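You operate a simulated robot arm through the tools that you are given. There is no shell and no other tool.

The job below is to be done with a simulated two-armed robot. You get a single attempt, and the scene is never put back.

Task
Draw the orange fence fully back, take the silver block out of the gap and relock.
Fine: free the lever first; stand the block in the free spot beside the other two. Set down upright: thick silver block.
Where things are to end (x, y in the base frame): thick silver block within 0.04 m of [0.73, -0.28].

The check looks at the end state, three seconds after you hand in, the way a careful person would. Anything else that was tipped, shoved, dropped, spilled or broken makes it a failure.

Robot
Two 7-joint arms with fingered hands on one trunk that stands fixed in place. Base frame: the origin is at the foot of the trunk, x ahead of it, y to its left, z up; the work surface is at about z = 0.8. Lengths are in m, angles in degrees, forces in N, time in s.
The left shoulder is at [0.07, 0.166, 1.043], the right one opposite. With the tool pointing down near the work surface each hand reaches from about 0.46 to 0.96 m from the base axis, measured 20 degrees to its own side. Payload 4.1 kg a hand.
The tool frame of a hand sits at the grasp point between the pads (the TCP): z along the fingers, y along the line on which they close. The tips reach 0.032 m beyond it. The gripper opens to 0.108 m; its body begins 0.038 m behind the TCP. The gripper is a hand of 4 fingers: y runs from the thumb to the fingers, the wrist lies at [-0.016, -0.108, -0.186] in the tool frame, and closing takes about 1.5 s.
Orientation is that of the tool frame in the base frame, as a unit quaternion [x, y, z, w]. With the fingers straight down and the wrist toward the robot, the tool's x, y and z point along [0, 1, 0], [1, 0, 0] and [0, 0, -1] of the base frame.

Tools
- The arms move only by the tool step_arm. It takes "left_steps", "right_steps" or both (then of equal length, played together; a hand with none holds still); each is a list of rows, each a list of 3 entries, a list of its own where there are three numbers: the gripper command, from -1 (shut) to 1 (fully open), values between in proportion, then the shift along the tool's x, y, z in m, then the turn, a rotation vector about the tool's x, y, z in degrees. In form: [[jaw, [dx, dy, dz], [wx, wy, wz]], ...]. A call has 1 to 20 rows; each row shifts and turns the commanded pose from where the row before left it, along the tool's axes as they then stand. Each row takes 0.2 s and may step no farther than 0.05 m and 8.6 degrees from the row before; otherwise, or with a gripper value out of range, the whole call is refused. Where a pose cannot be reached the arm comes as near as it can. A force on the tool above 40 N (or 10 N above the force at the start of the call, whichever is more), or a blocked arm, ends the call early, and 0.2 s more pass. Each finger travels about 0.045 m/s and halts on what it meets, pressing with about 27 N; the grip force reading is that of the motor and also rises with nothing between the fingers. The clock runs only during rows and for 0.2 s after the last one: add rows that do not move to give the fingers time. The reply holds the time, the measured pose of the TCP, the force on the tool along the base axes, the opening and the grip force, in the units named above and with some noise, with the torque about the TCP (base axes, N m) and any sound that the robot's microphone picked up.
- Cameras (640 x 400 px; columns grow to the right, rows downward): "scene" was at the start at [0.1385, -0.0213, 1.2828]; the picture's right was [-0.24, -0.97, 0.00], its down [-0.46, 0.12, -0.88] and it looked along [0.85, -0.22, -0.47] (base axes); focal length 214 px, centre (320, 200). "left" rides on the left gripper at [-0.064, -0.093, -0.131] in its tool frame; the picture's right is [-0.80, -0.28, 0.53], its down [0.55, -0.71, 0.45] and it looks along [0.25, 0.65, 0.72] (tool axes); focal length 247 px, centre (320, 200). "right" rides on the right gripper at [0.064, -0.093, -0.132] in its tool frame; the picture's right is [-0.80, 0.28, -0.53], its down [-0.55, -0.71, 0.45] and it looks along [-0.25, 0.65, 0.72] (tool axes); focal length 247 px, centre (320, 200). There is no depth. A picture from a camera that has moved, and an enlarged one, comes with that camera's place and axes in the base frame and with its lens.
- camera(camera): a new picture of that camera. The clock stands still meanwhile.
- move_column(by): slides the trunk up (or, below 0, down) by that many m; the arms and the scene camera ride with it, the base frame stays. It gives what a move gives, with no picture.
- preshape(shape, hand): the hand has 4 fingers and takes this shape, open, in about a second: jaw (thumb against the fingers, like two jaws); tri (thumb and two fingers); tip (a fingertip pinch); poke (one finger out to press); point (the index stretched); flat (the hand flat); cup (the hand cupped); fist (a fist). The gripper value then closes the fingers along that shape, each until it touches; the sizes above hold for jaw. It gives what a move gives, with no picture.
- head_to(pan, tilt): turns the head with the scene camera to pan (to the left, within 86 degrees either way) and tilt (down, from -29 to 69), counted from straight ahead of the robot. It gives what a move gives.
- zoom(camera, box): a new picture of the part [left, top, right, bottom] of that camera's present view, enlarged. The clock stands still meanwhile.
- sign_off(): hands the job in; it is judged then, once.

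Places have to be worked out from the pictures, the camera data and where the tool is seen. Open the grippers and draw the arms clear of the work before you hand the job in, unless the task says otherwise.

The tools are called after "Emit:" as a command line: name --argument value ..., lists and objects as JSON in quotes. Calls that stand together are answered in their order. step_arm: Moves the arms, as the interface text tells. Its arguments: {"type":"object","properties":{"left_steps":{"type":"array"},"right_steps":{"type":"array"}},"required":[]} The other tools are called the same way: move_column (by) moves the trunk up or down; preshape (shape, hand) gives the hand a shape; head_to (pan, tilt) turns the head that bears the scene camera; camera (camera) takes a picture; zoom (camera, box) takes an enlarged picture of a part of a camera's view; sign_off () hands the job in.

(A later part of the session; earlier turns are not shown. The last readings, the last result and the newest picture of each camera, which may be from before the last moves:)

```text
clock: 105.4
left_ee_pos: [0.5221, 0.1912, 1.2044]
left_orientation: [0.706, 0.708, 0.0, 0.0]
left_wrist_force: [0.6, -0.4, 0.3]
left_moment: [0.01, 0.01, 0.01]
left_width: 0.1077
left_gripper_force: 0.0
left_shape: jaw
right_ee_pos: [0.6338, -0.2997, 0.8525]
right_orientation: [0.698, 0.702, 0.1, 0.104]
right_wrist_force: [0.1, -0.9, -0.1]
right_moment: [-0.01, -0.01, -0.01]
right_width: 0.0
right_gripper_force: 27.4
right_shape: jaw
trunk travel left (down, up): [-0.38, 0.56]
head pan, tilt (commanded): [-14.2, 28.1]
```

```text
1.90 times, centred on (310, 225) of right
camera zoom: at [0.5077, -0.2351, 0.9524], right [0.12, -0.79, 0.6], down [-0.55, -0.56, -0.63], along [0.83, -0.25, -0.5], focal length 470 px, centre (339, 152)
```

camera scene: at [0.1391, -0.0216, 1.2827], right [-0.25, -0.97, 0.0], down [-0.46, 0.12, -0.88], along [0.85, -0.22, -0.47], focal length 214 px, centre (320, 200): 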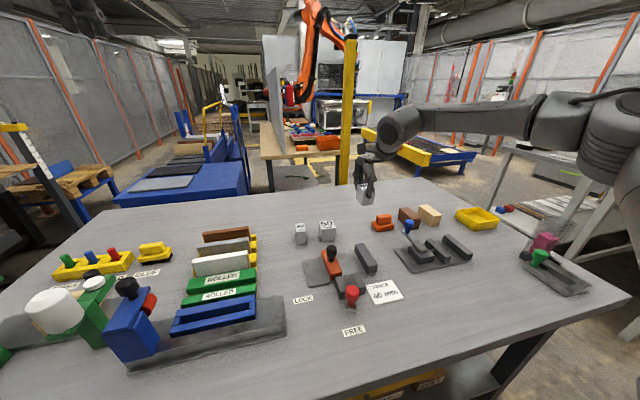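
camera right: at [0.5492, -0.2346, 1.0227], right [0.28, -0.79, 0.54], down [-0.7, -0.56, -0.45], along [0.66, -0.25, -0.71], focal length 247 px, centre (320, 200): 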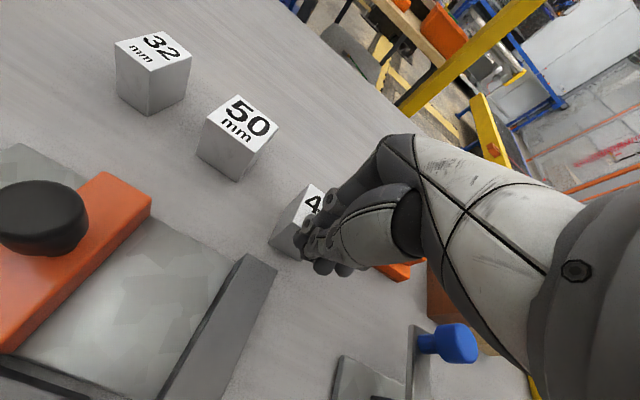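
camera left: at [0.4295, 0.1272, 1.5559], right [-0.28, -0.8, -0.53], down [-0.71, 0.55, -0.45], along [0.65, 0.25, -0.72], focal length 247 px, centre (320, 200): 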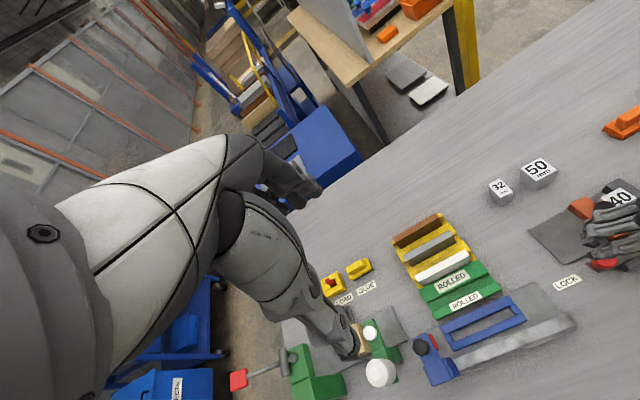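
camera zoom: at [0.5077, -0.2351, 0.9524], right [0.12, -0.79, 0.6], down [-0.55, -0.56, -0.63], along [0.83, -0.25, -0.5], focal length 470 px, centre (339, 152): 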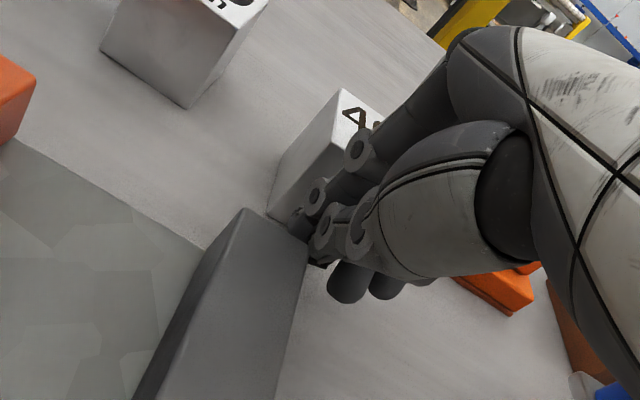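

No contact yet. I'll push forward (+x) in 5 mm steps, 2.5 cm in total, then check.

Emit:
step_arm --right_steps '[[-1, [0, 0.0048, 0.0014], [0, 0, 0]], [-1, [0, 0.0048, 0.0014], [0, 0, 0]], [-1, [0, 0.0048, 0.0014], [0, 0, 0]], [-1, [0, 0.0048, 0.0014], [0, 0, 0]], [-1, [0, 0.0048, 0.0014], [0, 0, 0]], [-1, [0, 0, 0], [0, 0, 0]]]'

Emit:
zoom --camera "scene" --box '[290, 140, 410, 220]'

Emit:
zoom --camera "right" --box '[180, 120, 440, 330]'

```text
clock: 106.8
left_ee_pos: [0.5219, 0.1911, 1.2045]
left_orientation: [0.707, 0.708, 0.0, 0.0]
left_wrist_force: [-0.3, 0.1, 0.5]
left_moment: [0.02, -0.02, -0.02]
left_width: 0.1076
left_gripper_force: 0.2
left_shape: jaw
right_ee_pos: [0.6577, -0.3001, 0.8542]
right_orientation: [0.698, 0.702, 0.099, 0.104]
right_wrist_force: [-0.7, -0.2, 0.4]
right_moment: [-0.04, -0.06, 0.0]
right_width: 0.0
right_gripper_force: 26.6
right_shape: jaw
trunk travel left (down, up): [-0.38, 0.56]
head pan, tilt (commanded): [-14.2, 28.1]
```

```text
5.00 times, centred on (350, 180) of scene
camera zoom: at [0.1384, -0.0212, 1.1128], right [-0.24, -0.97, 0.0], down [-0.46, 0.12, -0.88], along [0.85, -0.22, -0.47], focal length 1072 px, centre (170, 300)
```

zoom: 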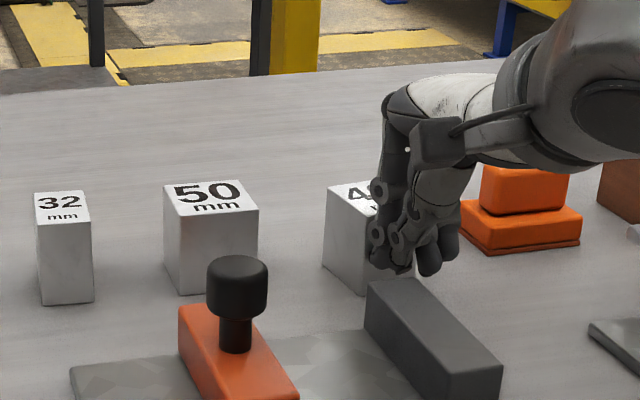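

```text
1.90 times, centred on (310, 225) of right
camera zoom: at [0.5329, -0.2354, 0.9526], right [0.12, -0.79, 0.6], down [-0.55, -0.56, -0.63], along [0.83, -0.25, -0.5], focal length 470 px, centre (339, 152)
```

zoom: 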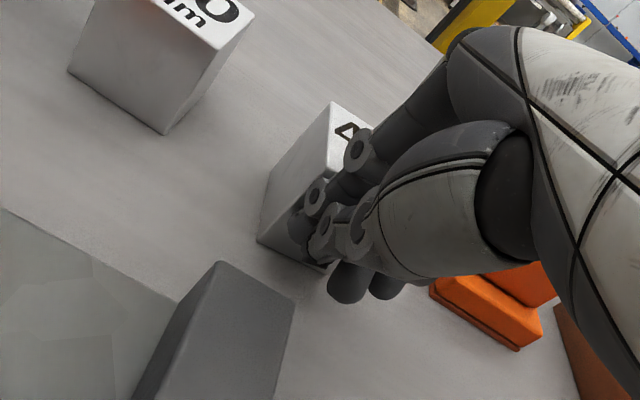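

The block is sliding forward smoothly with almost no force. Pushing another ~18 mm.

Emit:
step_arm --right_steps '[[-1, [0, 0.0045, 0.0014], [0, 0, 0]], [-1, [0, 0.0045, 0.0014], [0, 0, 0]], [-1, [0, 0.0045, 0.0014], [0, 0, 0]], [-1, [0, 0.0045, 0.0014], [0, 0, 0]], [-1, [0, 0, 0], [0, 0, 0]]]'

Emit:
zoom --camera "scene" --box '[290, 140, 410, 220]'

Emit:
zoom --camera "right" --box '[180, 120, 440, 330]'

```text
clock: 108.0
left_ee_pos: [0.5218, 0.1919, 1.2035]
left_orientation: [0.706, 0.708, 0.001, 0.0]
left_wrist_force: [-0.2, 0.6, -0.2]
left_moment: [0.02, 0.02, -0.01]
left_width: 0.1077
left_gripper_force: 0.1
left_shape: jaw
right_ee_pos: [0.6764, -0.3003, 0.8535]
right_orientation: [0.698, 0.702, 0.1, 0.104]
right_wrist_force: [-1.0, -0.9, -0.7]
right_moment: [-0.01, 0.03, -0.03]
right_width: 0.0001
right_gripper_force: 26.8
right_shape: jaw
trunk travel left (down, up): [-0.38, 0.56]
head pan, tilt (commanded): [-14.2, 28.1]
```

```text
5.00 times, centred on (350, 180) of scene
camera zoom: at [0.1384, -0.0212, 1.1128], right [-0.24, -0.97, 0.0], down [-0.46, 0.12, -0.88], along [0.85, -0.22, -0.47], focal length 1072 px, centre (170, 300)
```

zoom: 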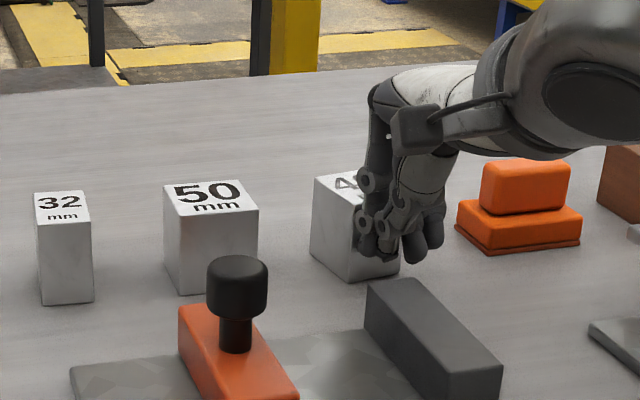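

```text
1.90 times, centred on (310, 225) of right
camera zoom: at [0.5513, -0.2351, 0.9522], right [0.12, -0.79, 0.6], down [-0.55, -0.56, -0.63], along [0.83, -0.25, -0.5], focal length 470 px, centre (339, 152)
```

zoom: 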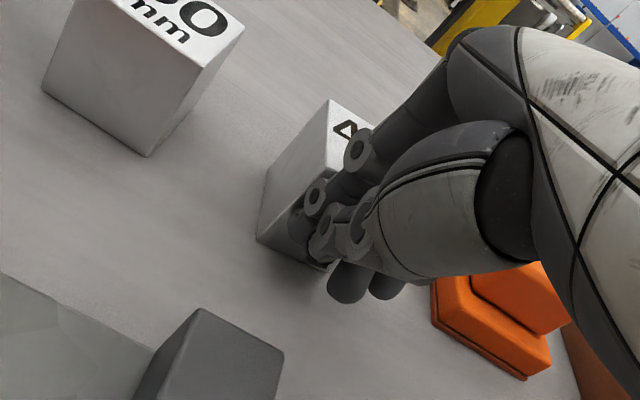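

The block's back-left top corner is now near (0.754, -0.275), putting its centre at about (0.73, -0.295). I'll back the hand off and lift to inspect.

Emit:
step_arm --right_steps '[[-1, [0, -0.0144, -0.0041], [0, 0, 0]], [-1, [0, -0.0144, -0.0041], [0, 0, 0]], [-1, [0, 0.0083, -0.0288], [0, 0, 0]], [-1, [0, 0.0083, -0.0288], [0, 0, 0]], [-1, [0, -0.03, -0.02], [0, 0, 0]], [-1, [0, -0.03, -0.02], [0, 0, 0]], [-1, [0, 0, 0], [0, 0, 0]]]'

Emit:
zoom --camera "scene" --box '[290, 140, 410, 220]'

Emit:
camera --camera "right"

```text
clock: 109.6
left_ee_pos: [0.5223, 0.1915, 1.2035]
left_orientation: [0.706, 0.708, 0.0, -0.001]
left_wrist_force: [-0.2, -0.4, -0.2]
left_moment: [0.01, -0.03, -0.01]
left_width: 0.1075
left_gripper_force: 0.0
left_shape: jaw
right_ee_pos: [0.577, -0.2998, 0.9335]
right_orientation: [0.698, 0.702, 0.099, 0.104]
right_wrist_force: [-0.3, 0.6, -0.6]
right_moment: [-0.03, 0.01, -0.01]
right_width: 0.0001
right_gripper_force: 26.8
right_shape: jaw
trunk travel left (down, up): [-0.38, 0.56]
head pan, tilt (commanded): [-14.2, 28.1]
```

```text
5.00 times, centred on (350, 180) of scene
camera zoom: at [0.1391, -0.0209, 1.1127], right [-0.24, -0.97, 0.0], down [-0.46, 0.12, -0.88], along [0.85, -0.22, -0.47], focal length 1072 px, centre (170, 300)
```

zoom: 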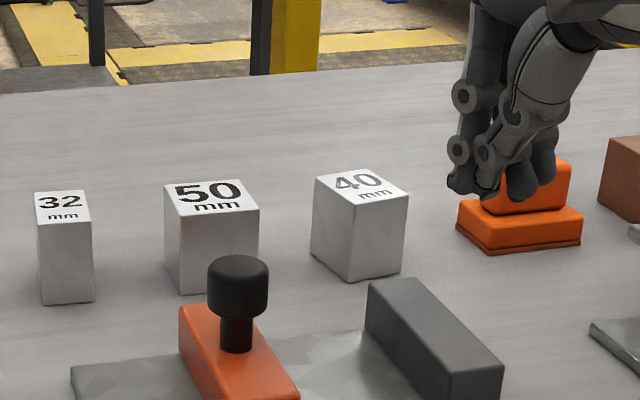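

```text
taken
camera right: at [0.4529, -0.2351, 1.0333], right [0.13, -0.79, 0.6], down [-0.55, -0.56, -0.63], along [0.83, -0.25, -0.5], focal length 247 px, centre (320, 200)
```

right: 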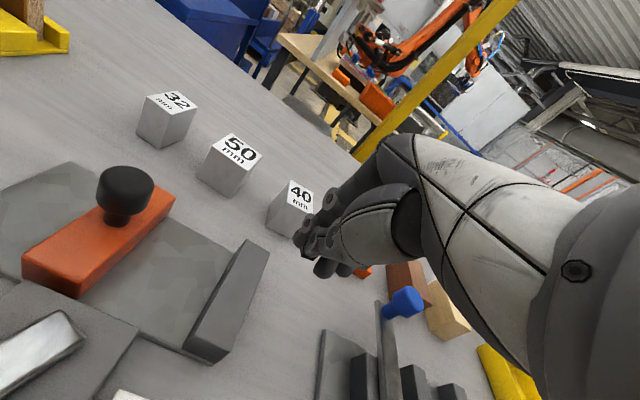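

The block stands upright at about (0.731, -0.297), within 2 cm of the target and in line with the others. Now I'll level the hand, go above the empty gap, and re-check that the fence really is at the end of its travel.

Emit:
step_arm --right_steps '[[-1, [0, 0, -0.02], [8, 0, 0]], [-1, [0, 0, 0], [8, 0, 0]], [-1, [0.03, 0, 0], [0, 0, 0]], [-1, [0.03, 0, 0], [0, 0, 0]], [-1, [0, 0, 0], [0, 0, -8]], [-1, [0, 0, 0], [0, 0, -8]], [-1, [0, 0, 0], [0, 0, -6]], [-1, [0, 0, 0], [0, 0, 0]]]'

Emit:
zoom --camera "scene" --box '[290, 160, 410, 240]'

```text
clock: 111.4
left_ee_pos: [0.5222, 0.1916, 1.2045]
left_orientation: [0.706, 0.708, 0.0, 0.001]
left_wrist_force: [0.6, 1.0, 0.1]
left_moment: [-0.01, 0.01, 0.01]
left_width: 0.1075
left_gripper_force: 0.0
left_shape: jaw
right_ee_pos: [0.5722, -0.2398, 0.9535]
right_orientation: [0.556, 0.831, -0.001, 0.006]
right_wrist_force: [-0.1, -0.8, 0.3]
right_moment: [-0.02, 0.01, -0.02]
right_width: 0.0001
right_gripper_force: 27.6
right_shape: jaw
trunk travel left (down, up): [-0.38, 0.56]
head pan, tilt (commanded): [-14.2, 28.1]
```

```text
5.00 times, centred on (350, 200) of scene
camera zoom: at [0.1382, -0.0205, 1.1128], right [-0.24, -0.97, 0.0], down [-0.46, 0.12, -0.88], along [0.85, -0.22, -0.47], focal length 1072 px, centre (170, 200)
```

zoom: 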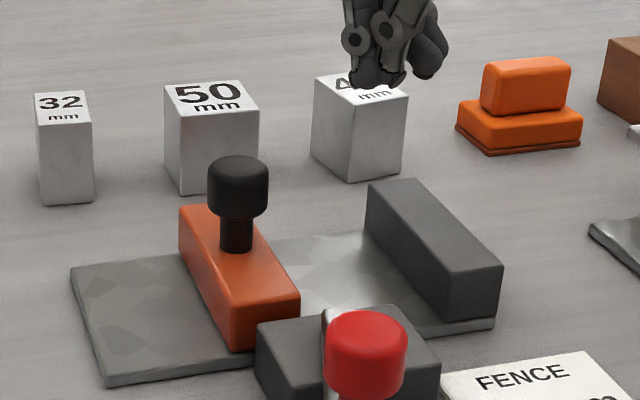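

The fence is unchanged (knob y≈-0.166) and the block row looks tidy. I'll lower the closed fingers into the gap and press the knob toward +y again.

Emit:
step_arm --right_steps '[[-1, [0, 0, 0.03], [0, 0, 0]], [-1, [0, 0, 0.03], [0, 0, 0]], [-1, [0, 0, 0.018], [0, 0, 0]], [-1, [0.0139, 0.0056, 0], [0, 0, 0]], [-1, [0.0139, 0.0056, 0], [0, 0, 0]], [-1, [0, 0, 0], [0, 0, 0]]]'

Emit:
zoom --camera "scene" --box '[290, 160, 410, 240]'

```text
clock: 112.8
left_ee_pos: [0.5222, 0.1903, 1.2045]
left_orientation: [0.708, 0.706, 0.0, 0.0]
left_wrist_force: [-0.4, -0.7, 0.7]
left_moment: [-0.01, 0.02, 0.04]
left_width: 0.1077
left_gripper_force: 0.0
left_shape: jaw
right_ee_pos: [0.5724, -0.2106, 0.8754]
right_orientation: [0.557, 0.83, 0.0, 0.005]
right_wrist_force: [0.0, -0.4, -0.1]
right_moment: [0.02, 0.02, 0.0]
right_width: 0.0003
right_gripper_force: 26.3
right_shape: jaw
trunk travel left (down, up): [-0.38, 0.56]
head pan, tilt (commanded): [-14.2, 28.1]
```

```text
5.00 times, centred on (350, 200) of scene
camera zoom: at [0.1384, -0.0214, 1.1128], right [-0.25, -0.97, 0.0], down [-0.46, 0.12, -0.88], along [0.85, -0.22, -0.47], focal length 1072 px, centre (170, 200)
```

zoom: 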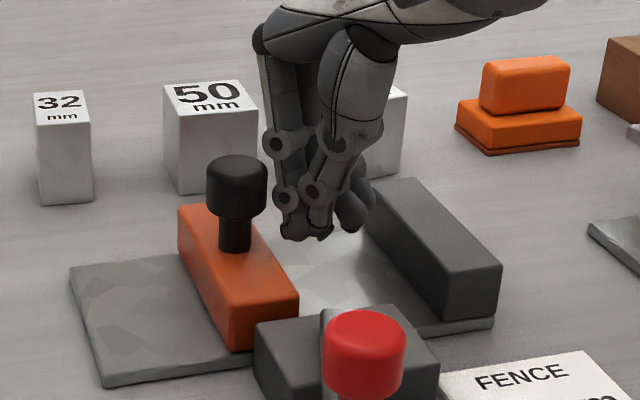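

Fingers are just right of the knob, no contact yet. Now pressing +y in 4 mm steps until the force rises.

Emit:
step_arm --right_steps '[[-1, [0.0037, 0.0015, 0], [0, 0, 0]], [-1, [0.0037, 0.0015, 0], [0, 0, 0]], [-1, [0.0037, 0.0015, 0], [0, 0, 0]], [-1, [0.0037, 0.0015, 0], [0, 0, 0]], [-1, [0.0037, 0.0015, 0], [0, 0, 0]], [-1, [0, 0, 0], [0, 0, 0]]]'

Emit:
zoom --camera "scene" --box '[290, 160, 410, 240]'

```text
clock: 113.7
left_ee_pos: [0.5197, 0.1916, 1.205]
left_orientation: [0.706, 0.708, 0.0, 0.0]
left_wrist_force: [-0.3, 0.8, -0.9]
left_moment: [-0.08, -0.03, 0.0]
left_width: 0.1079
left_gripper_force: 0.0
left_shape: jaw
right_ee_pos: [0.5736, -0.2037, 0.8727]
right_orientation: [0.56, 0.829, -0.001, 0.007]
right_wrist_force: [0.0, -36.0, 6.2]
right_moment: [0.47, -0.06, -0.28]
right_width: 0.0
right_gripper_force: 27.2
right_shape: jaw
trunk travel left (down, up): [-0.38, 0.56]
head pan, tilt (commanded): [-14.2, 28.1]
stopped in row 4 (right hand): the force on the tool passed its limit at 44 N (the readings are from after the stop); the commanded pose is now the measured one
```

```text
5.00 times, centred on (350, 200) of scene
camera zoom: at [0.1375, -0.0245, 1.1129], right [-0.25, -0.97, 0.0], down [-0.46, 0.12, -0.88], along [0.85, -0.22, -0.47], focal length 1072 px, centre (170, 200)
```

zoom: 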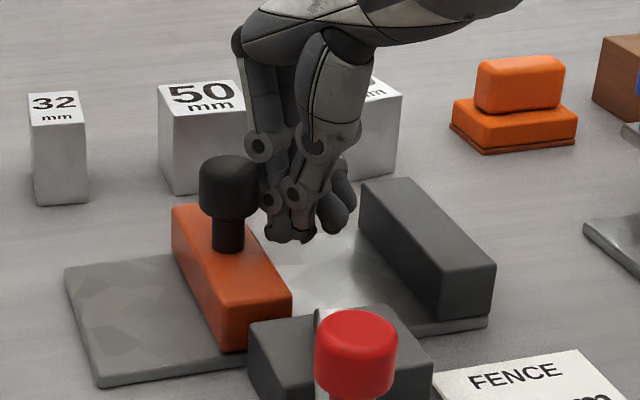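

Same firm stop (44 N) with the fence not moving, so it is fully back. Now to relock: I'll back off, lift, open the hand and move above the red lever knob at about (0.4355, -0.171).

Emit:
step_arm --right_steps '[[-1, [-0.0232, -0.0094, 0], [0, 0, 0]], [-1, [0, 0, -0.03], [0, 0, 0]], [-1, [0, 0, -0.03], [0, 0, 0]], [0, [0, 0, -0.03], [0, 0, 0]], [1, [0.0263, -0.0266, 0], [0, 0, 0]], [1, [0.0263, -0.0266, 0], [0, 0, 0]], [1, [0.0263, -0.0266, 0], [0, 0, 0]], [1, [0.0263, -0.0266, 0], [0, 0, 0]], [1, [0, 0, 0], [0, 0, -6.5]], [1, [0, 0, 0], [0, 0, -6.5]], [1, [0, 0, 0], [0, 0, 0]]]'

Emit:
camera --camera "right"

Emit:
camera --camera "scene"

```text
clock: 116.1
left_ee_pos: [0.5207, 0.1935, 1.2047]
left_orientation: [0.706, 0.708, 0.0, 0.0]
left_wrist_force: [-0.4, -0.6, 1.1]
left_moment: [-0.02, 0.0, 0.03]
left_width: 0.1074
left_gripper_force: 0.1
left_shape: jaw
right_ee_pos: [0.4353, -0.165, 0.9624]
right_orientation: [0.46, 0.888, -0.001, 0.007]
right_wrist_force: [0.0, -0.3, 0.8]
right_moment: [-0.03, -0.03, -0.02]
right_width: 0.1077
right_gripper_force: 0.0
right_shape: jaw
trunk travel left (down, up): [-0.38, 0.56]
head pan, tilt (commanded): [-14.2, 28.1]
```

```text
taken
camera right: at [0.322, -0.1653, 1.0933], right [0.69, -0.48, 0.54], down [-0.26, -0.86, -0.44], along [0.68, 0.16, -0.71], focal length 247 px, centre (320, 200)
```

right: 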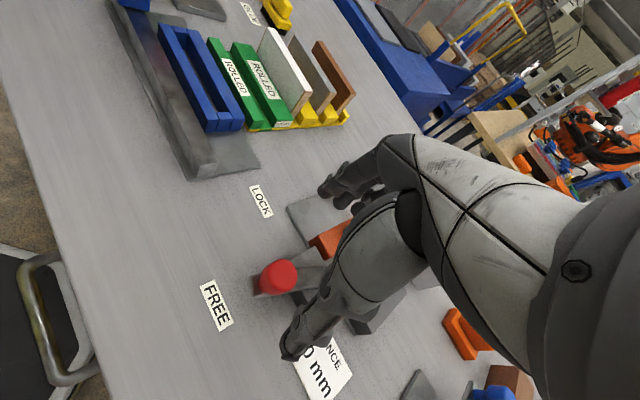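

```text
taken
camera scene: at [0.1385, -0.0211, 1.1128], right [-0.24, -0.97, 0.0], down [-0.46, 0.12, -0.88], along [0.85, -0.22, -0.47], focal length 214 px, centre (320, 200)
```

scene: 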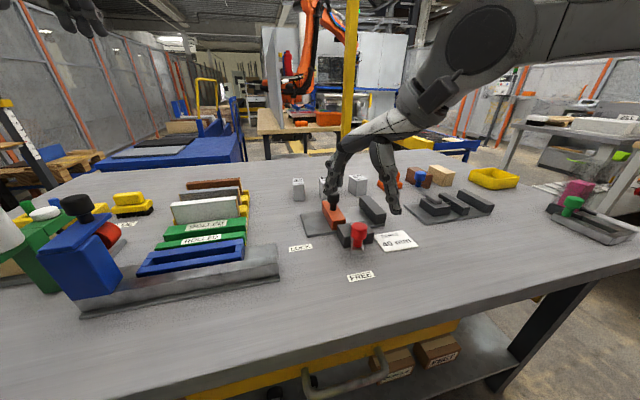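

Knob confirmed at (0.434, -0.1715). I'll centre over it and descend open to z≈0.882.

Emit:
step_arm --right_steps '[[1, [-0.0047, -0.0045, 0.01], [0, 0, 0]], [1, [0, 0, 0.025], [0, 0, 0]], [1, [0, 0, 0.025], [0, 0, 0]], [1, [0, 0, 0.02], [0, 0, 0]], [1, [0, 0, 0], [0, 0, 0]]]'

Emit:
zoom --camera "right" --box '[200, 120, 460, 380]'

Emit:
zoom --camera "scene" --box '[290, 180, 430, 280]'

```text
clock: 117.3
left_ee_pos: [0.5212, 0.194, 1.2045]
left_orientation: [0.706, 0.708, 0.0, 0.0]
left_wrist_force: [0.0, 0.3, -0.4]
left_moment: [-0.01, -0.01, 0.02]
left_width: 0.1077
left_gripper_force: 0.1
left_shape: jaw
right_ee_pos: [0.433, -0.1734, 0.8823]
right_orientation: [0.461, 0.887, -0.001, 0.008]
right_wrist_force: [-0.5, -0.1, -0.1]
right_moment: [0.0, -0.01, -0.02]
right_width: 0.1078
right_gripper_force: 0.1
right_shape: jaw
trunk travel left (down, up): [-0.38, 0.56]
head pan, tilt (commanded): [-14.2, 28.1]
```

```text
1.54 times, centred on (330, 250) of right
camera zoom: at [0.321, -0.1722, 1.0127], right [0.69, -0.48, 0.54], down [-0.26, -0.86, -0.44], along [0.68, 0.16, -0.71], focal length 380 px, centre (305, 123)
```

zoom: 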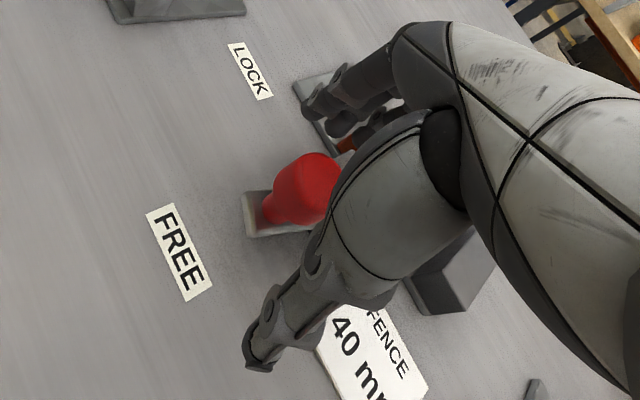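

```text
4.00 times, centred on (360, 230) of scene
camera zoom: at [0.1383, -0.0212, 1.1128], right [-0.25, -0.97, 0.0], down [-0.46, 0.12, -0.88], along [0.85, -0.22, -0.47], focal length 858 px, centre (160, 80)
```

zoom: 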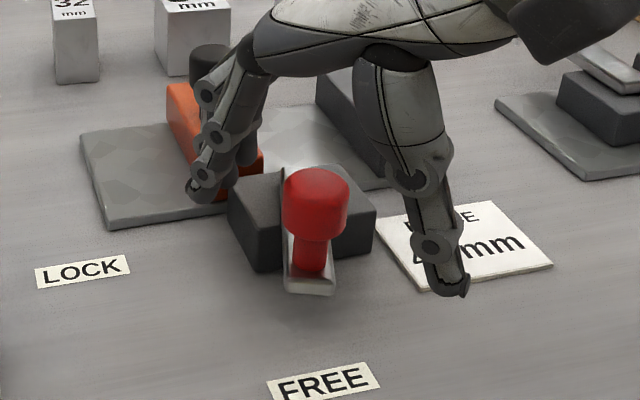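

The lever knob is between thumb and fingers. Closing the grip.

Emit:
step_arm --right_steps '[[-1, [0, 0, 0], [0, 0, 0]], [-1, [0, 0, 0], [0, 0, 0]], [-1, [0, 0, 0], [0, 0, 0]], [-1, [0, 0, 0], [0, 0, 0]], [-1, [0, 0, 0], [0, 0, 0]], [-1, [0, 0, 0], [0, 0, 0]], [-1, [0, 0, 0], [0, 0, 0]], [-1, [0, 0, 0], [0, 0, 0]]]'

Emit:
zoom --camera "scene" --box '[290, 180, 430, 280]'

```text
clock: 119.1
left_ee_pos: [0.5214, 0.1927, 1.204]
left_orientation: [0.706, 0.708, 0.0, 0.0]
left_wrist_force: [-0.4, 0.3, -0.3]
left_moment: [0.03, -0.01, -0.02]
left_width: 0.1077
left_gripper_force: 0.1
left_shape: jaw
right_ee_pos: [0.4331, -0.172, 0.8821]
right_orientation: [0.46, 0.888, -0.003, 0.005]
right_wrist_force: [-3.9, 1.0, -13.7]
right_moment: [-0.01, 0.07, -0.01]
right_width: 0.0185
right_gripper_force: 27.0
right_shape: jaw
trunk travel left (down, up): [-0.38, 0.56]
head pan, tilt (commanded): [-14.2, 28.1]
```

```text
4.00 times, centred on (360, 230) of scene
camera zoom: at [0.1389, -0.0214, 1.1125], right [-0.25, -0.97, 0.0], down [-0.46, 0.12, -0.88], along [0.85, -0.22, -0.47], focal length 858 px, centre (160, 80)
```

zoom: 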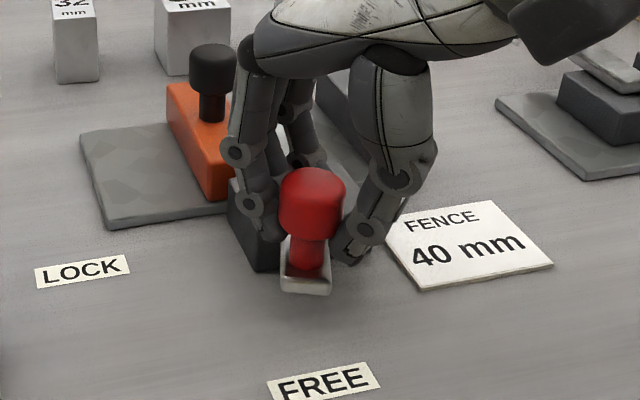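

Firm grip on the knob's neck. I'll swing it back toward LOCK along the arc, first ~24°.

Emit:
step_arm --right_steps '[[-1, [0.0053, 0.009, 0.002], [0, 0, 0]], [-1, [0.0041, 0.0096, 0], [0, 0, 0]], [-1, [0.0026, 0.0102, 0], [0, 0, 0]], [-1, [0, 0, 0], [0, 0, 0]]]'

Emit:
zoom --camera "scene" --box '[290, 180, 430, 280]'

```text
clock: 120.1
left_ee_pos: [0.5209, 0.1926, 1.2032]
left_orientation: [0.706, 0.709, 0.0, 0.0]
left_wrist_force: [-0.3, -0.9, -0.1]
left_moment: [-0.01, 0.01, -0.02]
left_width: 0.1076
left_gripper_force: 0.0
left_shape: jaw
right_ee_pos: [0.4507, -0.1474, 0.8801]
right_orientation: [0.46, 0.888, -0.003, 0.006]
right_wrist_force: [-14.4, 0.3, -22.0]
right_moment: [-0.03, 0.35, -0.6]
right_width: 0.0182
right_gripper_force: 26.5
right_shape: jaw
trunk travel left (down, up): [-0.38, 0.56]
head pan, tilt (commanded): [-14.2, 28.1]
```

```text
4.00 times, centred on (360, 230) of scene
camera zoom: at [0.1383, -0.0216, 1.1125], right [-0.24, -0.97, 0.0], down [-0.46, 0.12, -0.88], along [0.85, -0.22, -0.47], focal length 858 px, centre (160, 80)
```

zoom: 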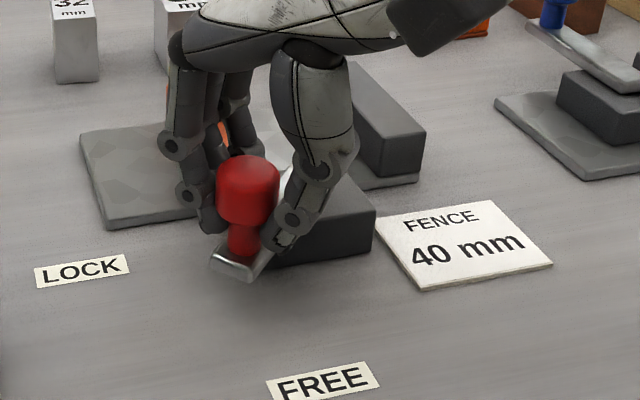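

Tracking well: knob at (0.452, -0.143), about 46°. Continuing the arc with a slight lowering.

Emit:
step_arm --right_steps '[[-1, [0.0013, 0.0103, 0.002], [0, 0, 0]], [-1, [-0.0002, 0.0105, 0], [0, 0, 0]], [-1, [-0.0017, 0.0103, 0], [0, 0, 0]], [-1, [0, 0, 0], [0, 0, 0]]]'

Emit:
zoom --camera "scene" --box '[290, 180, 430, 280]'

Emit:
zoom --camera "right" --box '[200, 120, 460, 380]'

```text
clock: 121.1
left_ee_pos: [0.5229, 0.1919, 1.2044]
left_orientation: [0.706, 0.709, 0.0, -0.001]
left_wrist_force: [0.9, -0.7, 0.0]
left_moment: [0.02, -0.01, 0.02]
left_width: 0.1076
left_gripper_force: 0.1
left_shape: jaw
right_ee_pos: [0.477, -0.1304, 0.8776]
right_orientation: [0.462, 0.887, -0.002, 0.005]
right_wrist_force: [-4.9, -7.1, -21.1]
right_moment: [-0.22, 0.19, -0.41]
right_width: 0.0176
right_gripper_force: 26.9
right_shape: jaw
trunk travel left (down, up): [-0.38, 0.56]
head pan, tilt (commanded): [-14.2, 28.1]
```

```text
4.00 times, centred on (360, 230) of scene
camera zoom: at [0.1398, -0.0227, 1.1124], right [-0.24, -0.97, 0.0], down [-0.46, 0.12, -0.88], along [0.85, -0.22, -0.47], focal length 858 px, centre (160, 80)
```

zoom: 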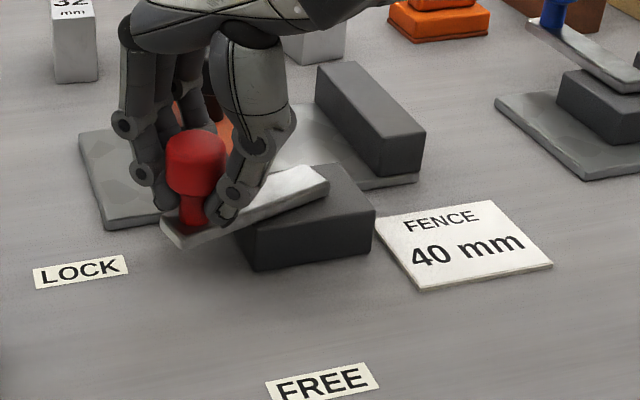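

```text
1.54 times, centred on (330, 250) of right
camera zoom: at [0.3649, -0.1297, 1.0079], right [0.69, -0.49, 0.54], down [-0.26, -0.86, -0.44], along [0.68, 0.16, -0.71], focal length 380 px, centre (305, 123)
```

zoom: 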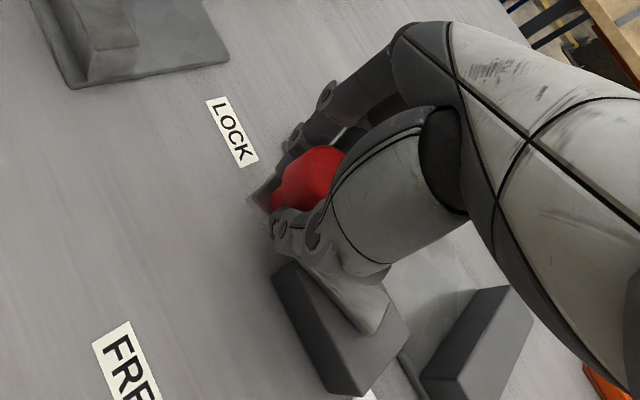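

About 22° left; everything clear. Continuing to the LOCK end, watching for the stop.

Emit:
step_arm --right_steps '[[-1, [-0.003, 0.0101, 0.001], [0, 0, 0]], [-1, [-0.0044, 0.0095, 0], [0, 0, 0]], [-1, [0, 0, 0], [0, 0, 0]]]'

Emit:
zoom --camera "scene" --box '[290, 180, 430, 280]'

Emit:
zoom --camera "right" --box '[200, 120, 460, 380]'

```text
clock: 121.9
left_ee_pos: [0.5215, 0.1932, 1.206]
left_orientation: [0.706, 0.708, 0.0, -0.001]
left_wrist_force: [0.4, 0.6, 0.3]
left_moment: [0.02, 0.0, 0.01]
left_width: 0.1077
left_gripper_force: 0.0
left_shape: jaw
right_ee_pos: [0.4961, -0.1235, 0.8769]
right_orientation: [0.46, 0.888, -0.003, 0.005]
right_wrist_force: [-19.3, -1.2, -24.8]
right_moment: [-0.17, 0.44, -0.41]
right_width: 0.0167
right_gripper_force: 27.4
right_shape: jaw
trunk travel left (down, up): [-0.38, 0.56]
head pan, tilt (commanded): [-14.2, 28.1]
```

```text
4.00 times, centred on (360, 230) of scene
camera zoom: at [0.138, -0.0217, 1.1127], right [-0.24, -0.97, 0.0], down [-0.46, 0.12, -0.88], along [0.85, -0.22, -0.47], focal length 858 px, centre (160, 80)
```

zoom: 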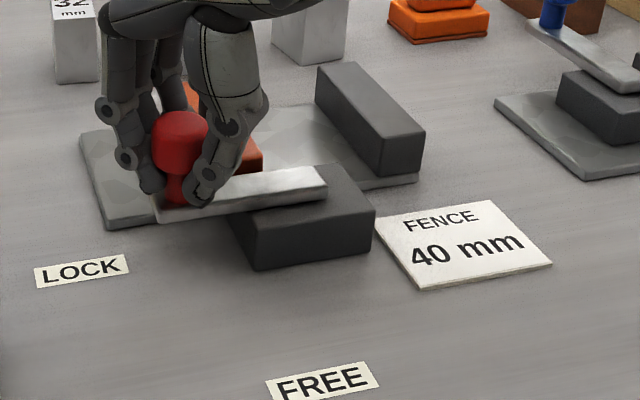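

```text
1.54 times, centred on (330, 250) of right
camera zoom: at [0.3832, -0.1229, 1.0075], right [0.69, -0.48, 0.54], down [-0.26, -0.86, -0.44], along [0.68, 0.16, -0.72], focal length 380 px, centre (305, 123)
```

zoom: 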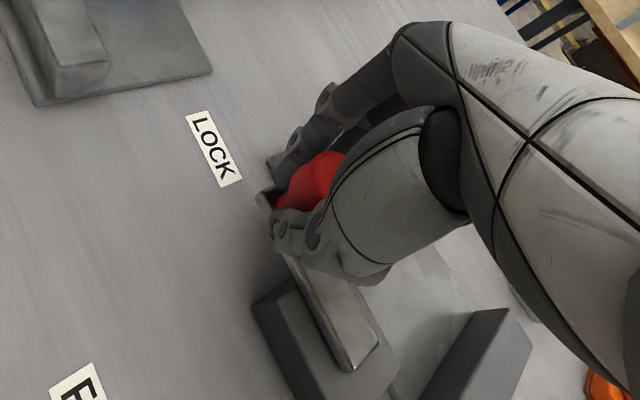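

Nearly there: knob at about (0.4995, -0.124). I'll push the last few degrees (+x) until it seats at its stop.

Emit:
step_arm --right_steps '[[-1, [-0.0035, 0.005, 0], [0, 0, 0]], [-1, [-0.0035, 0.005, 0], [0, 0, 0]], [-1, [-0.0035, 0.005, 0], [0, 0, 0]], [-1, [0, 0, 0], [0, 0, 0]]]'

Emit:
zoom --camera "scene" --box '[290, 180, 430, 280]'

Emit:
zoom --camera "right" --box '[200, 120, 460, 380]'

```text
clock: 122.3
left_ee_pos: [0.5194, 0.1926, 1.2048]
left_orientation: [0.706, 0.709, 0.001, 0.001]
left_wrist_force: [-0.3, -0.8, -0.3]
left_moment: [0.0, 0.02, -0.02]
left_width: 0.1077
left_gripper_force: 0.1
left_shape: jaw
right_ee_pos: [0.4969, -0.1224, 0.8763]
right_orientation: [0.459, 0.888, -0.005, 0.003]
right_wrist_force: [-18.8, -1.2, -9.2]
right_moment: [-0.09, 0.36, -0.28]
right_width: 0.0184
right_gripper_force: 26.6
right_shape: jaw
trunk travel left (down, up): [-0.38, 0.56]
head pan, tilt (commanded): [-14.2, 28.1]
stopped in row 1 (right hand): the force on the tool passed its limit at 44 N (the readings are from after the stop); the commanded pose is now the measured one
```

```text
4.00 times, centred on (360, 230) of scene
camera zoom: at [0.1372, -0.0215, 1.1133], right [-0.24, -0.97, 0.0], down [-0.46, 0.12, -0.88], along [0.86, -0.22, -0.47], focal length 858 px, centre (160, 80)
```

zoom: 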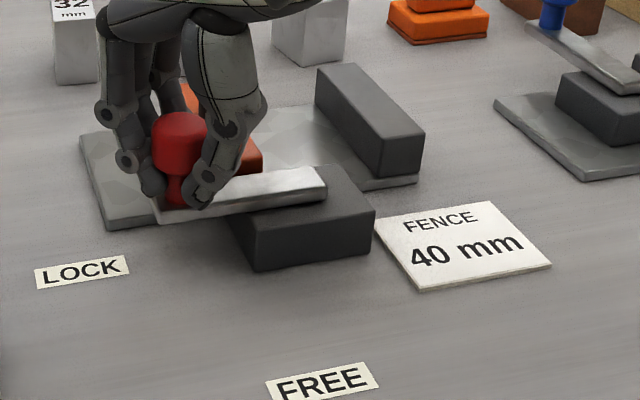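

```text
1.54 times, centred on (330, 250) of right
camera zoom: at [0.385, -0.1222, 1.0071], right [0.69, -0.48, 0.54], down [-0.26, -0.86, -0.44], along [0.67, 0.16, -0.72], focal length 380 px, centre (305, 123)
```

zoom: 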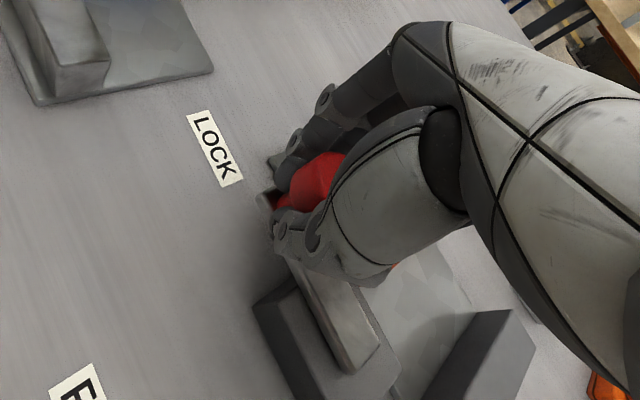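

The force hit 44 N right away, which suggests the LOCK stop. I'll release, lift clear and inspect the lever's angle.

Emit:
step_arm --right_steps '[[0.3, [0, 0, 0], [0, 0, 0]], [0.3, [0, 0, 0], [0, 0, 0]], [0.3, [0, 0, 0], [0, 0, 0]], [0.3, [0, 0, 0], [0, 0, 0]], [0.5, [0, 0, 0], [0, 0, 0]], [0.5, [0, 0, -0.03], [0, 0, 0]], [0.5, [0, 0, -0.03], [0, 0, 0]], [0.5, [0, 0, -0.03], [0, 0, 0]], [0.5, [0, -0.03, -0.02], [0, 0, 0]], [0.5, [0, -0.03, 0], [0, 0, 0]], [0.5, [0, 0, 0], [0, 0, 0]]]'

Emit:
zoom --camera "scene" --box '[290, 180, 430, 280]'

Emit:
camera --camera "right"

```text
clock: 124.7
left_ee_pos: [0.5221, 0.1934, 1.2052]
left_orientation: [0.706, 0.708, 0.0, -0.001]
left_wrist_force: [0.1, 0.4, -0.3]
left_moment: [-0.03, 0.0, 0.0]
left_width: 0.1073
left_gripper_force: 0.0
left_shape: jaw
right_ee_pos: [0.4491, -0.1576, 0.9867]
right_orientation: [0.459, 0.888, -0.004, 0.004]
right_wrist_force: [0.1, 0.5, 0.1]
right_moment: [-0.01, 0.0, 0.03]
right_width: 0.0806
right_gripper_force: 0.1
right_shape: jaw
trunk travel left (down, up): [-0.38, 0.56]
head pan, tilt (commanded): [-14.2, 28.1]
```

```text
4.00 times, centred on (360, 230) of scene
camera zoom: at [0.1388, -0.0207, 1.1127], right [-0.24, -0.97, 0.0], down [-0.46, 0.12, -0.88], along [0.85, -0.22, -0.47], focal length 858 px, centre (160, 80)
```

zoom: 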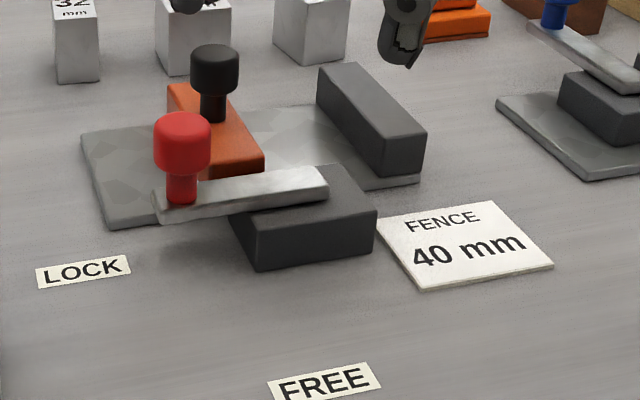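

```text
taken
camera right: at [0.3376, -0.1561, 1.1181], right [0.69, -0.48, 0.54], down [-0.26, -0.86, -0.44], along [0.68, 0.16, -0.72], focal length 247 px, centre (320, 200)
```

right: 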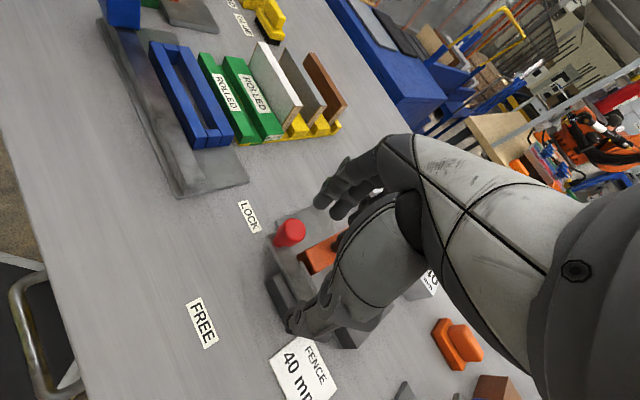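

Lever looks nearly at LOCK: knob at about (0.500, -0.125) versus (0.503, -0.124) originally. I'll zoom in to compare its angle carefully.

Emit:
zoom --camera "scene" --box '[305, 185, 395, 250]'

Emit:
zoom --camera "right" --box '[230, 180, 350, 300]'

```text
6.15 times, centred on (350, 218) of scene
camera zoom: at [0.1388, -0.0207, 1.1127], right [-0.24, -0.97, 0.0], down [-0.46, 0.12, -0.88], along [0.85, -0.22, -0.47], focal length 1320 px, centre (135, 92)
```

zoom: 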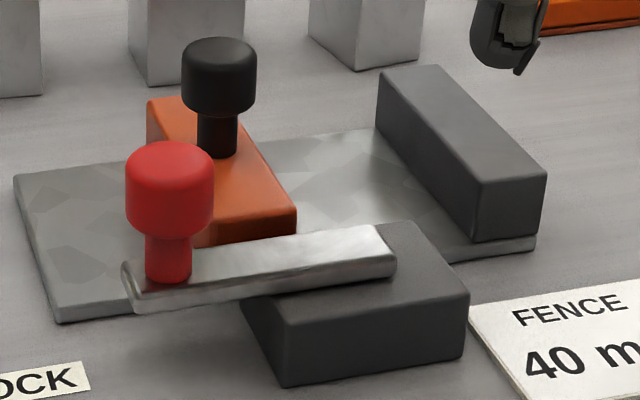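

```text
3.33 times, centred on (290, 240) of right
camera zoom: at [0.3376, -0.1561, 1.1181], right [0.69, -0.48, 0.54], down [-0.26, -0.86, -0.44], along [0.68, 0.16, -0.72], focal length 823 px, centre (420, 67)
```

zoom: 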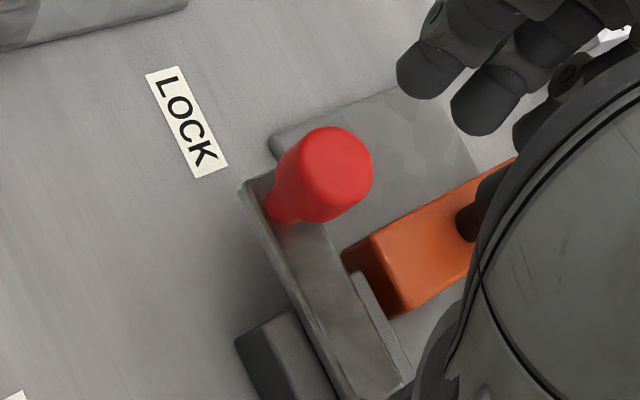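

Both bar edges work out parallel to y within ~1°, the same as at the start, so the lever is at LOCK. For certainty I'll close the hand and give the knob one gentle push toward +x from its near side.

Emit:
step_arm --right_steps '[[-1, [0, 0, 0], [0, 0, 0]], [-1, [0, 0, 0], [0, 0, 0]], [-1, [0.015, 0.008, 0], [0, 0, 0]], [-1, [0.015, 0.008, 0], [0, 0, 0]], [-1, [0, 0, 0], [0, 0, 0]], [-1, [0, 0, 0], [0, 0, 0]], [-1, [0, 0, 0], [0, 0, 0]], [-1, [0, 0, 0], [0, 0, 0]], [-1, [0, 0, 0], [0, 0, 0]]]'

Emit:
zoom --camera "scene" --box '[290, 160, 430, 260]'

```text
clock: 126.7
left_ee_pos: [0.5209, 0.1936, 1.2046]
left_orientation: [0.706, 0.708, 0.0, 0.0]
left_wrist_force: [0.2, 1.0, -0.3]
left_moment: [-0.01, 0.0, -0.02]
left_width: 0.1077
left_gripper_force: 0.0
left_shape: jaw
right_ee_pos: [0.446, -0.1235, 0.9863]
right_orientation: [0.46, 0.888, -0.003, 0.004]
right_wrist_force: [-0.6, -0.6, 0.7]
right_moment: [0.03, 0.01, 0.01]
right_width: 0.0
right_gripper_force: 26.5
right_shape: jaw
trunk travel left (down, up): [-0.38, 0.56]
head pan, tilt (commanded): [-14.2, 28.1]
```

```text
4.00 times, centred on (360, 210) of scene
camera zoom: at [0.1385, -0.0212, 1.1128], right [-0.24, -0.97, 0.0], down [-0.46, 0.12, -0.88], along [0.85, -0.22, -0.47], focal length 858 px, centre (160, 160)
```

zoom: 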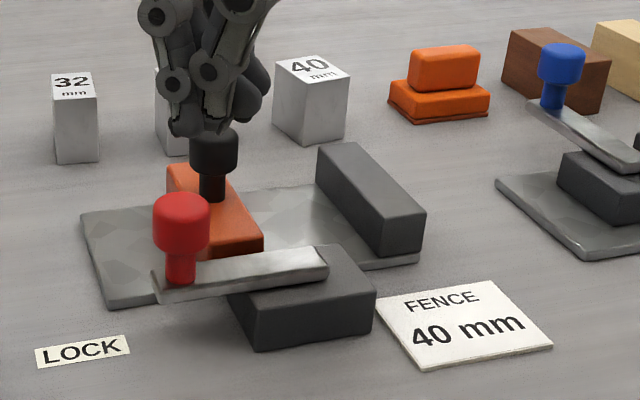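

Closed hand is at (0.446, -0.1235). I'll shift back 8 mm, descend to z≈0.885 beside the knob and then push +x in small steps.

Emit:
step_arm --right_steps '[[-1, [0.0046, -0.0066, 0.02], [0, 0, 0]], [-1, [0, 0, 0.03], [0, 0, 0]], [-1, [0, 0, 0.03], [0, 0, 0]], [-1, [0, 0, 0.021], [0, 0, 0]], [-1, [0, 0, 0], [0, 0, 0]]]'

Emit:
zoom --camera "scene" --box '[290, 180, 430, 280]'

```text
clock: 127.9
left_ee_pos: [0.5209, 0.1923, 1.2051]
left_orientation: [0.706, 0.708, -0.001, 0.0]
left_wrist_force: [0.3, 0.5, 1.1]
left_moment: [-0.04, 0.0, 0.01]
left_width: 0.1076
left_gripper_force: 0.0
left_shape: jaw
right_ee_pos: [0.4376, -0.125, 0.8844]
right_orientation: [0.46, 0.888, -0.003, 0.004]
right_wrist_force: [-0.8, 0.6, 0.8]
right_moment: [-0.03, 0.0, 0.02]
right_width: 0.0
right_gripper_force: 26.9
right_shape: jaw
trunk travel left (down, up): [-0.38, 0.56]
head pan, tilt (commanded): [-14.2, 28.1]
```

```text
4.00 times, centred on (360, 230) of scene
camera zoom: at [0.1383, -0.0212, 1.1128], right [-0.25, -0.97, 0.0], down [-0.46, 0.12, -0.88], along [0.85, -0.22, -0.47], focal length 858 px, centre (160, 80)
```

zoom: 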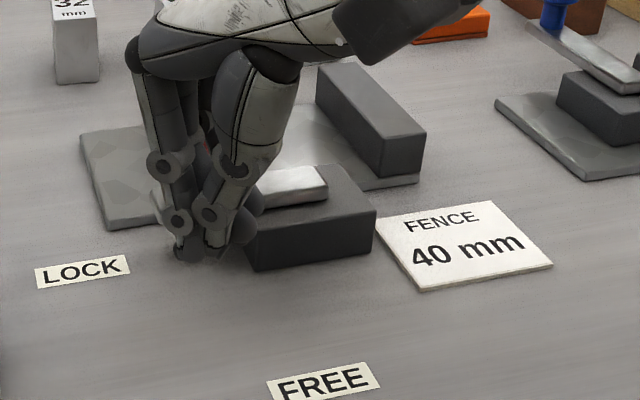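

In front of the knob with no contact. Pushing +x in 4 mm steps until the force stops it.

Emit:
step_arm --right_steps '[[-1, [-0.0023, 0.0033, 0], [0, 0, 0]], [-1, [-0.0023, 0.0033, 0], [0, 0, 0]], [-1, [-0.0023, 0.0033, 0], [0, 0, 0]], [-1, [-0.0023, 0.0033, 0], [0, 0, 0]], [-1, [-0.0023, 0.0033, 0], [0, 0, 0]], [-1, [-0.0023, 0.0033, 0], [0, 0, 0]], [-1, [-0.0023, 0.0033, 0], [0, 0, 0]]]'

Emit:
zoom --camera "scene" --box '[290, 180, 430, 280]'

```text
clock: 129.5
left_ee_pos: [0.5172, 0.1939, 1.2064]
left_orientation: [0.706, 0.708, 0.002, 0.001]
left_wrist_force: [-0.1, -0.5, 0.5]
left_moment: [0.03, 0.01, 0.03]
left_width: 0.1075
left_gripper_force: 0.0
left_shape: jaw
right_ee_pos: [0.4627, -0.1224, 0.8864]
right_orientation: [0.46, 0.888, -0.003, 0.005]
right_wrist_force: [-25.2, 1.1, 8.7]
right_moment: [-0.09, -0.15, -0.09]
right_width: 0.0
right_gripper_force: 27.2
right_shape: jaw
trunk travel left (down, up): [-0.38, 0.56]
head pan, tilt (commanded): [-14.2, 28.1]
```

```text
4.00 times, centred on (360, 230) of scene
camera zoom: at [0.1342, -0.0207, 1.1134], right [-0.25, -0.97, 0.0], down [-0.45, 0.12, -0.88], along [0.86, -0.22, -0.47], focal length 858 px, centre (160, 80)
```

zoom: 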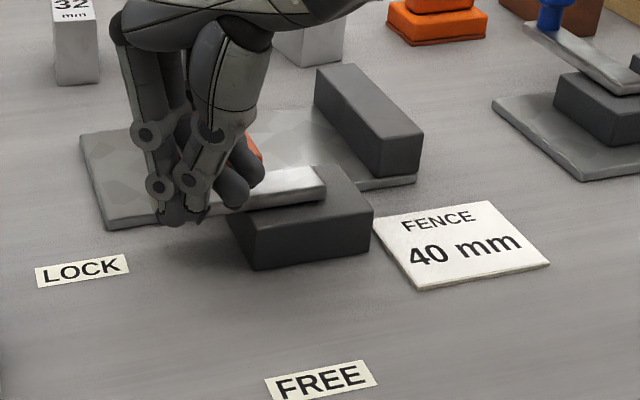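

Firm resistance (25 N) with the lever not moving: it's seated in LOCK. I'll back off, lift, and open the hand.

Emit:
step_arm --right_steps '[[-1, [0.0115, -0.0164, 0], [0, 0, 0]], [-1, [0.0057, -0.0082, -0.01], [0, 0, 0]], [-1, [0, 0, -0.04], [0, 0, 0]], [-1, [0, 0, -0.04], [0, 0, 0]], [-1, [0, 0, -0.04], [0, 0, 0]], [0, [-0.03, -0.01, -0.03], [0, 0, 0]], [1, [-0.03, -0.01, -0.03], [0, 0, 0]], [1, [-0.03, -0.01, -0.03], [0, 0, 0]], [1, [-0.03, -0.01, 0], [0, 0, 0]], [1, [0, 0, 0], [0, 0, 0]], [1, [0, 0, 0], [0, 0, 0]]]'

Emit:
camera --camera "scene"

Emit:
zoom --camera "scene" --box '[280, 160, 420, 260]'

```text
clock: 131.9
left_ee_pos: [0.5211, 0.1928, 1.2044]
left_orientation: [0.706, 0.709, 0.0, 0.0]
left_wrist_force: [0.4, 0.8, -0.7]
left_moment: [0.03, -0.01, 0.01]
left_width: 0.1077
left_gripper_force: 0.0
left_shape: jaw
right_ee_pos: [0.4678, -0.2324, 1.1061]
right_orientation: [0.46, 0.888, -0.004, 0.005]
right_wrist_force: [0.5, 0.2, -0.1]
right_moment: [0.01, 0.01, 0.0]
right_width: 0.1021
right_gripper_force: 0.1
right_shape: jaw
right hand out of reach, approached as far as the arm can: row 9
trunk travel left (down, up): [-0.38, 0.56]
head pan, tilt (commanded): [-14.2, 28.1]
```

```text
taken
camera scene: at [0.1388, -0.0216, 1.1127], right [-0.25, -0.97, 0.0], down [-0.46, 0.12, -0.88], along [0.85, -0.22, -0.47], focal length 214 px, centre (320, 200)
```

scene: 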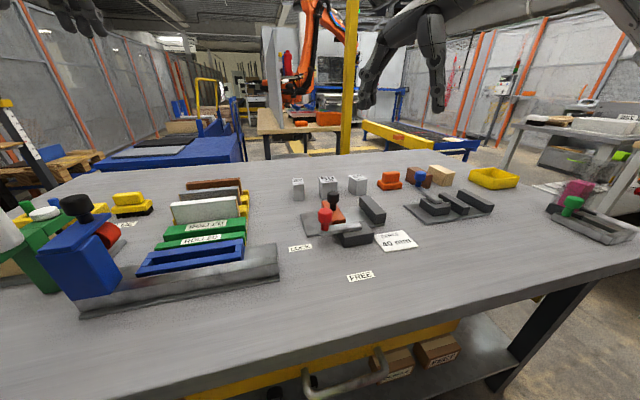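

```text
4.00 times, centred on (350, 210) of scene
camera zoom: at [0.1388, -0.0216, 1.1127], right [-0.25, -0.97, 0.0], down [-0.46, 0.12, -0.88], along [0.85, -0.22, -0.47], focal length 858 px, centre (200, 160)
```

zoom: 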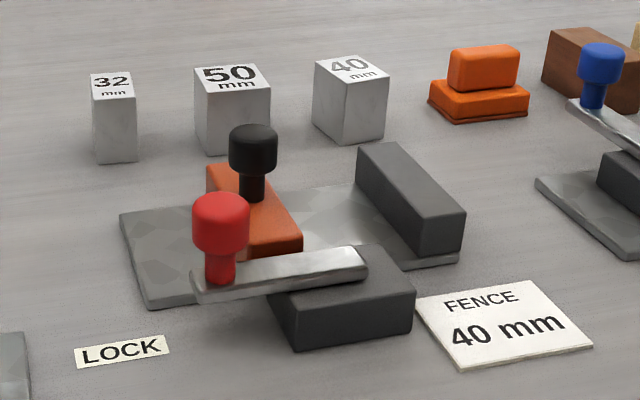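

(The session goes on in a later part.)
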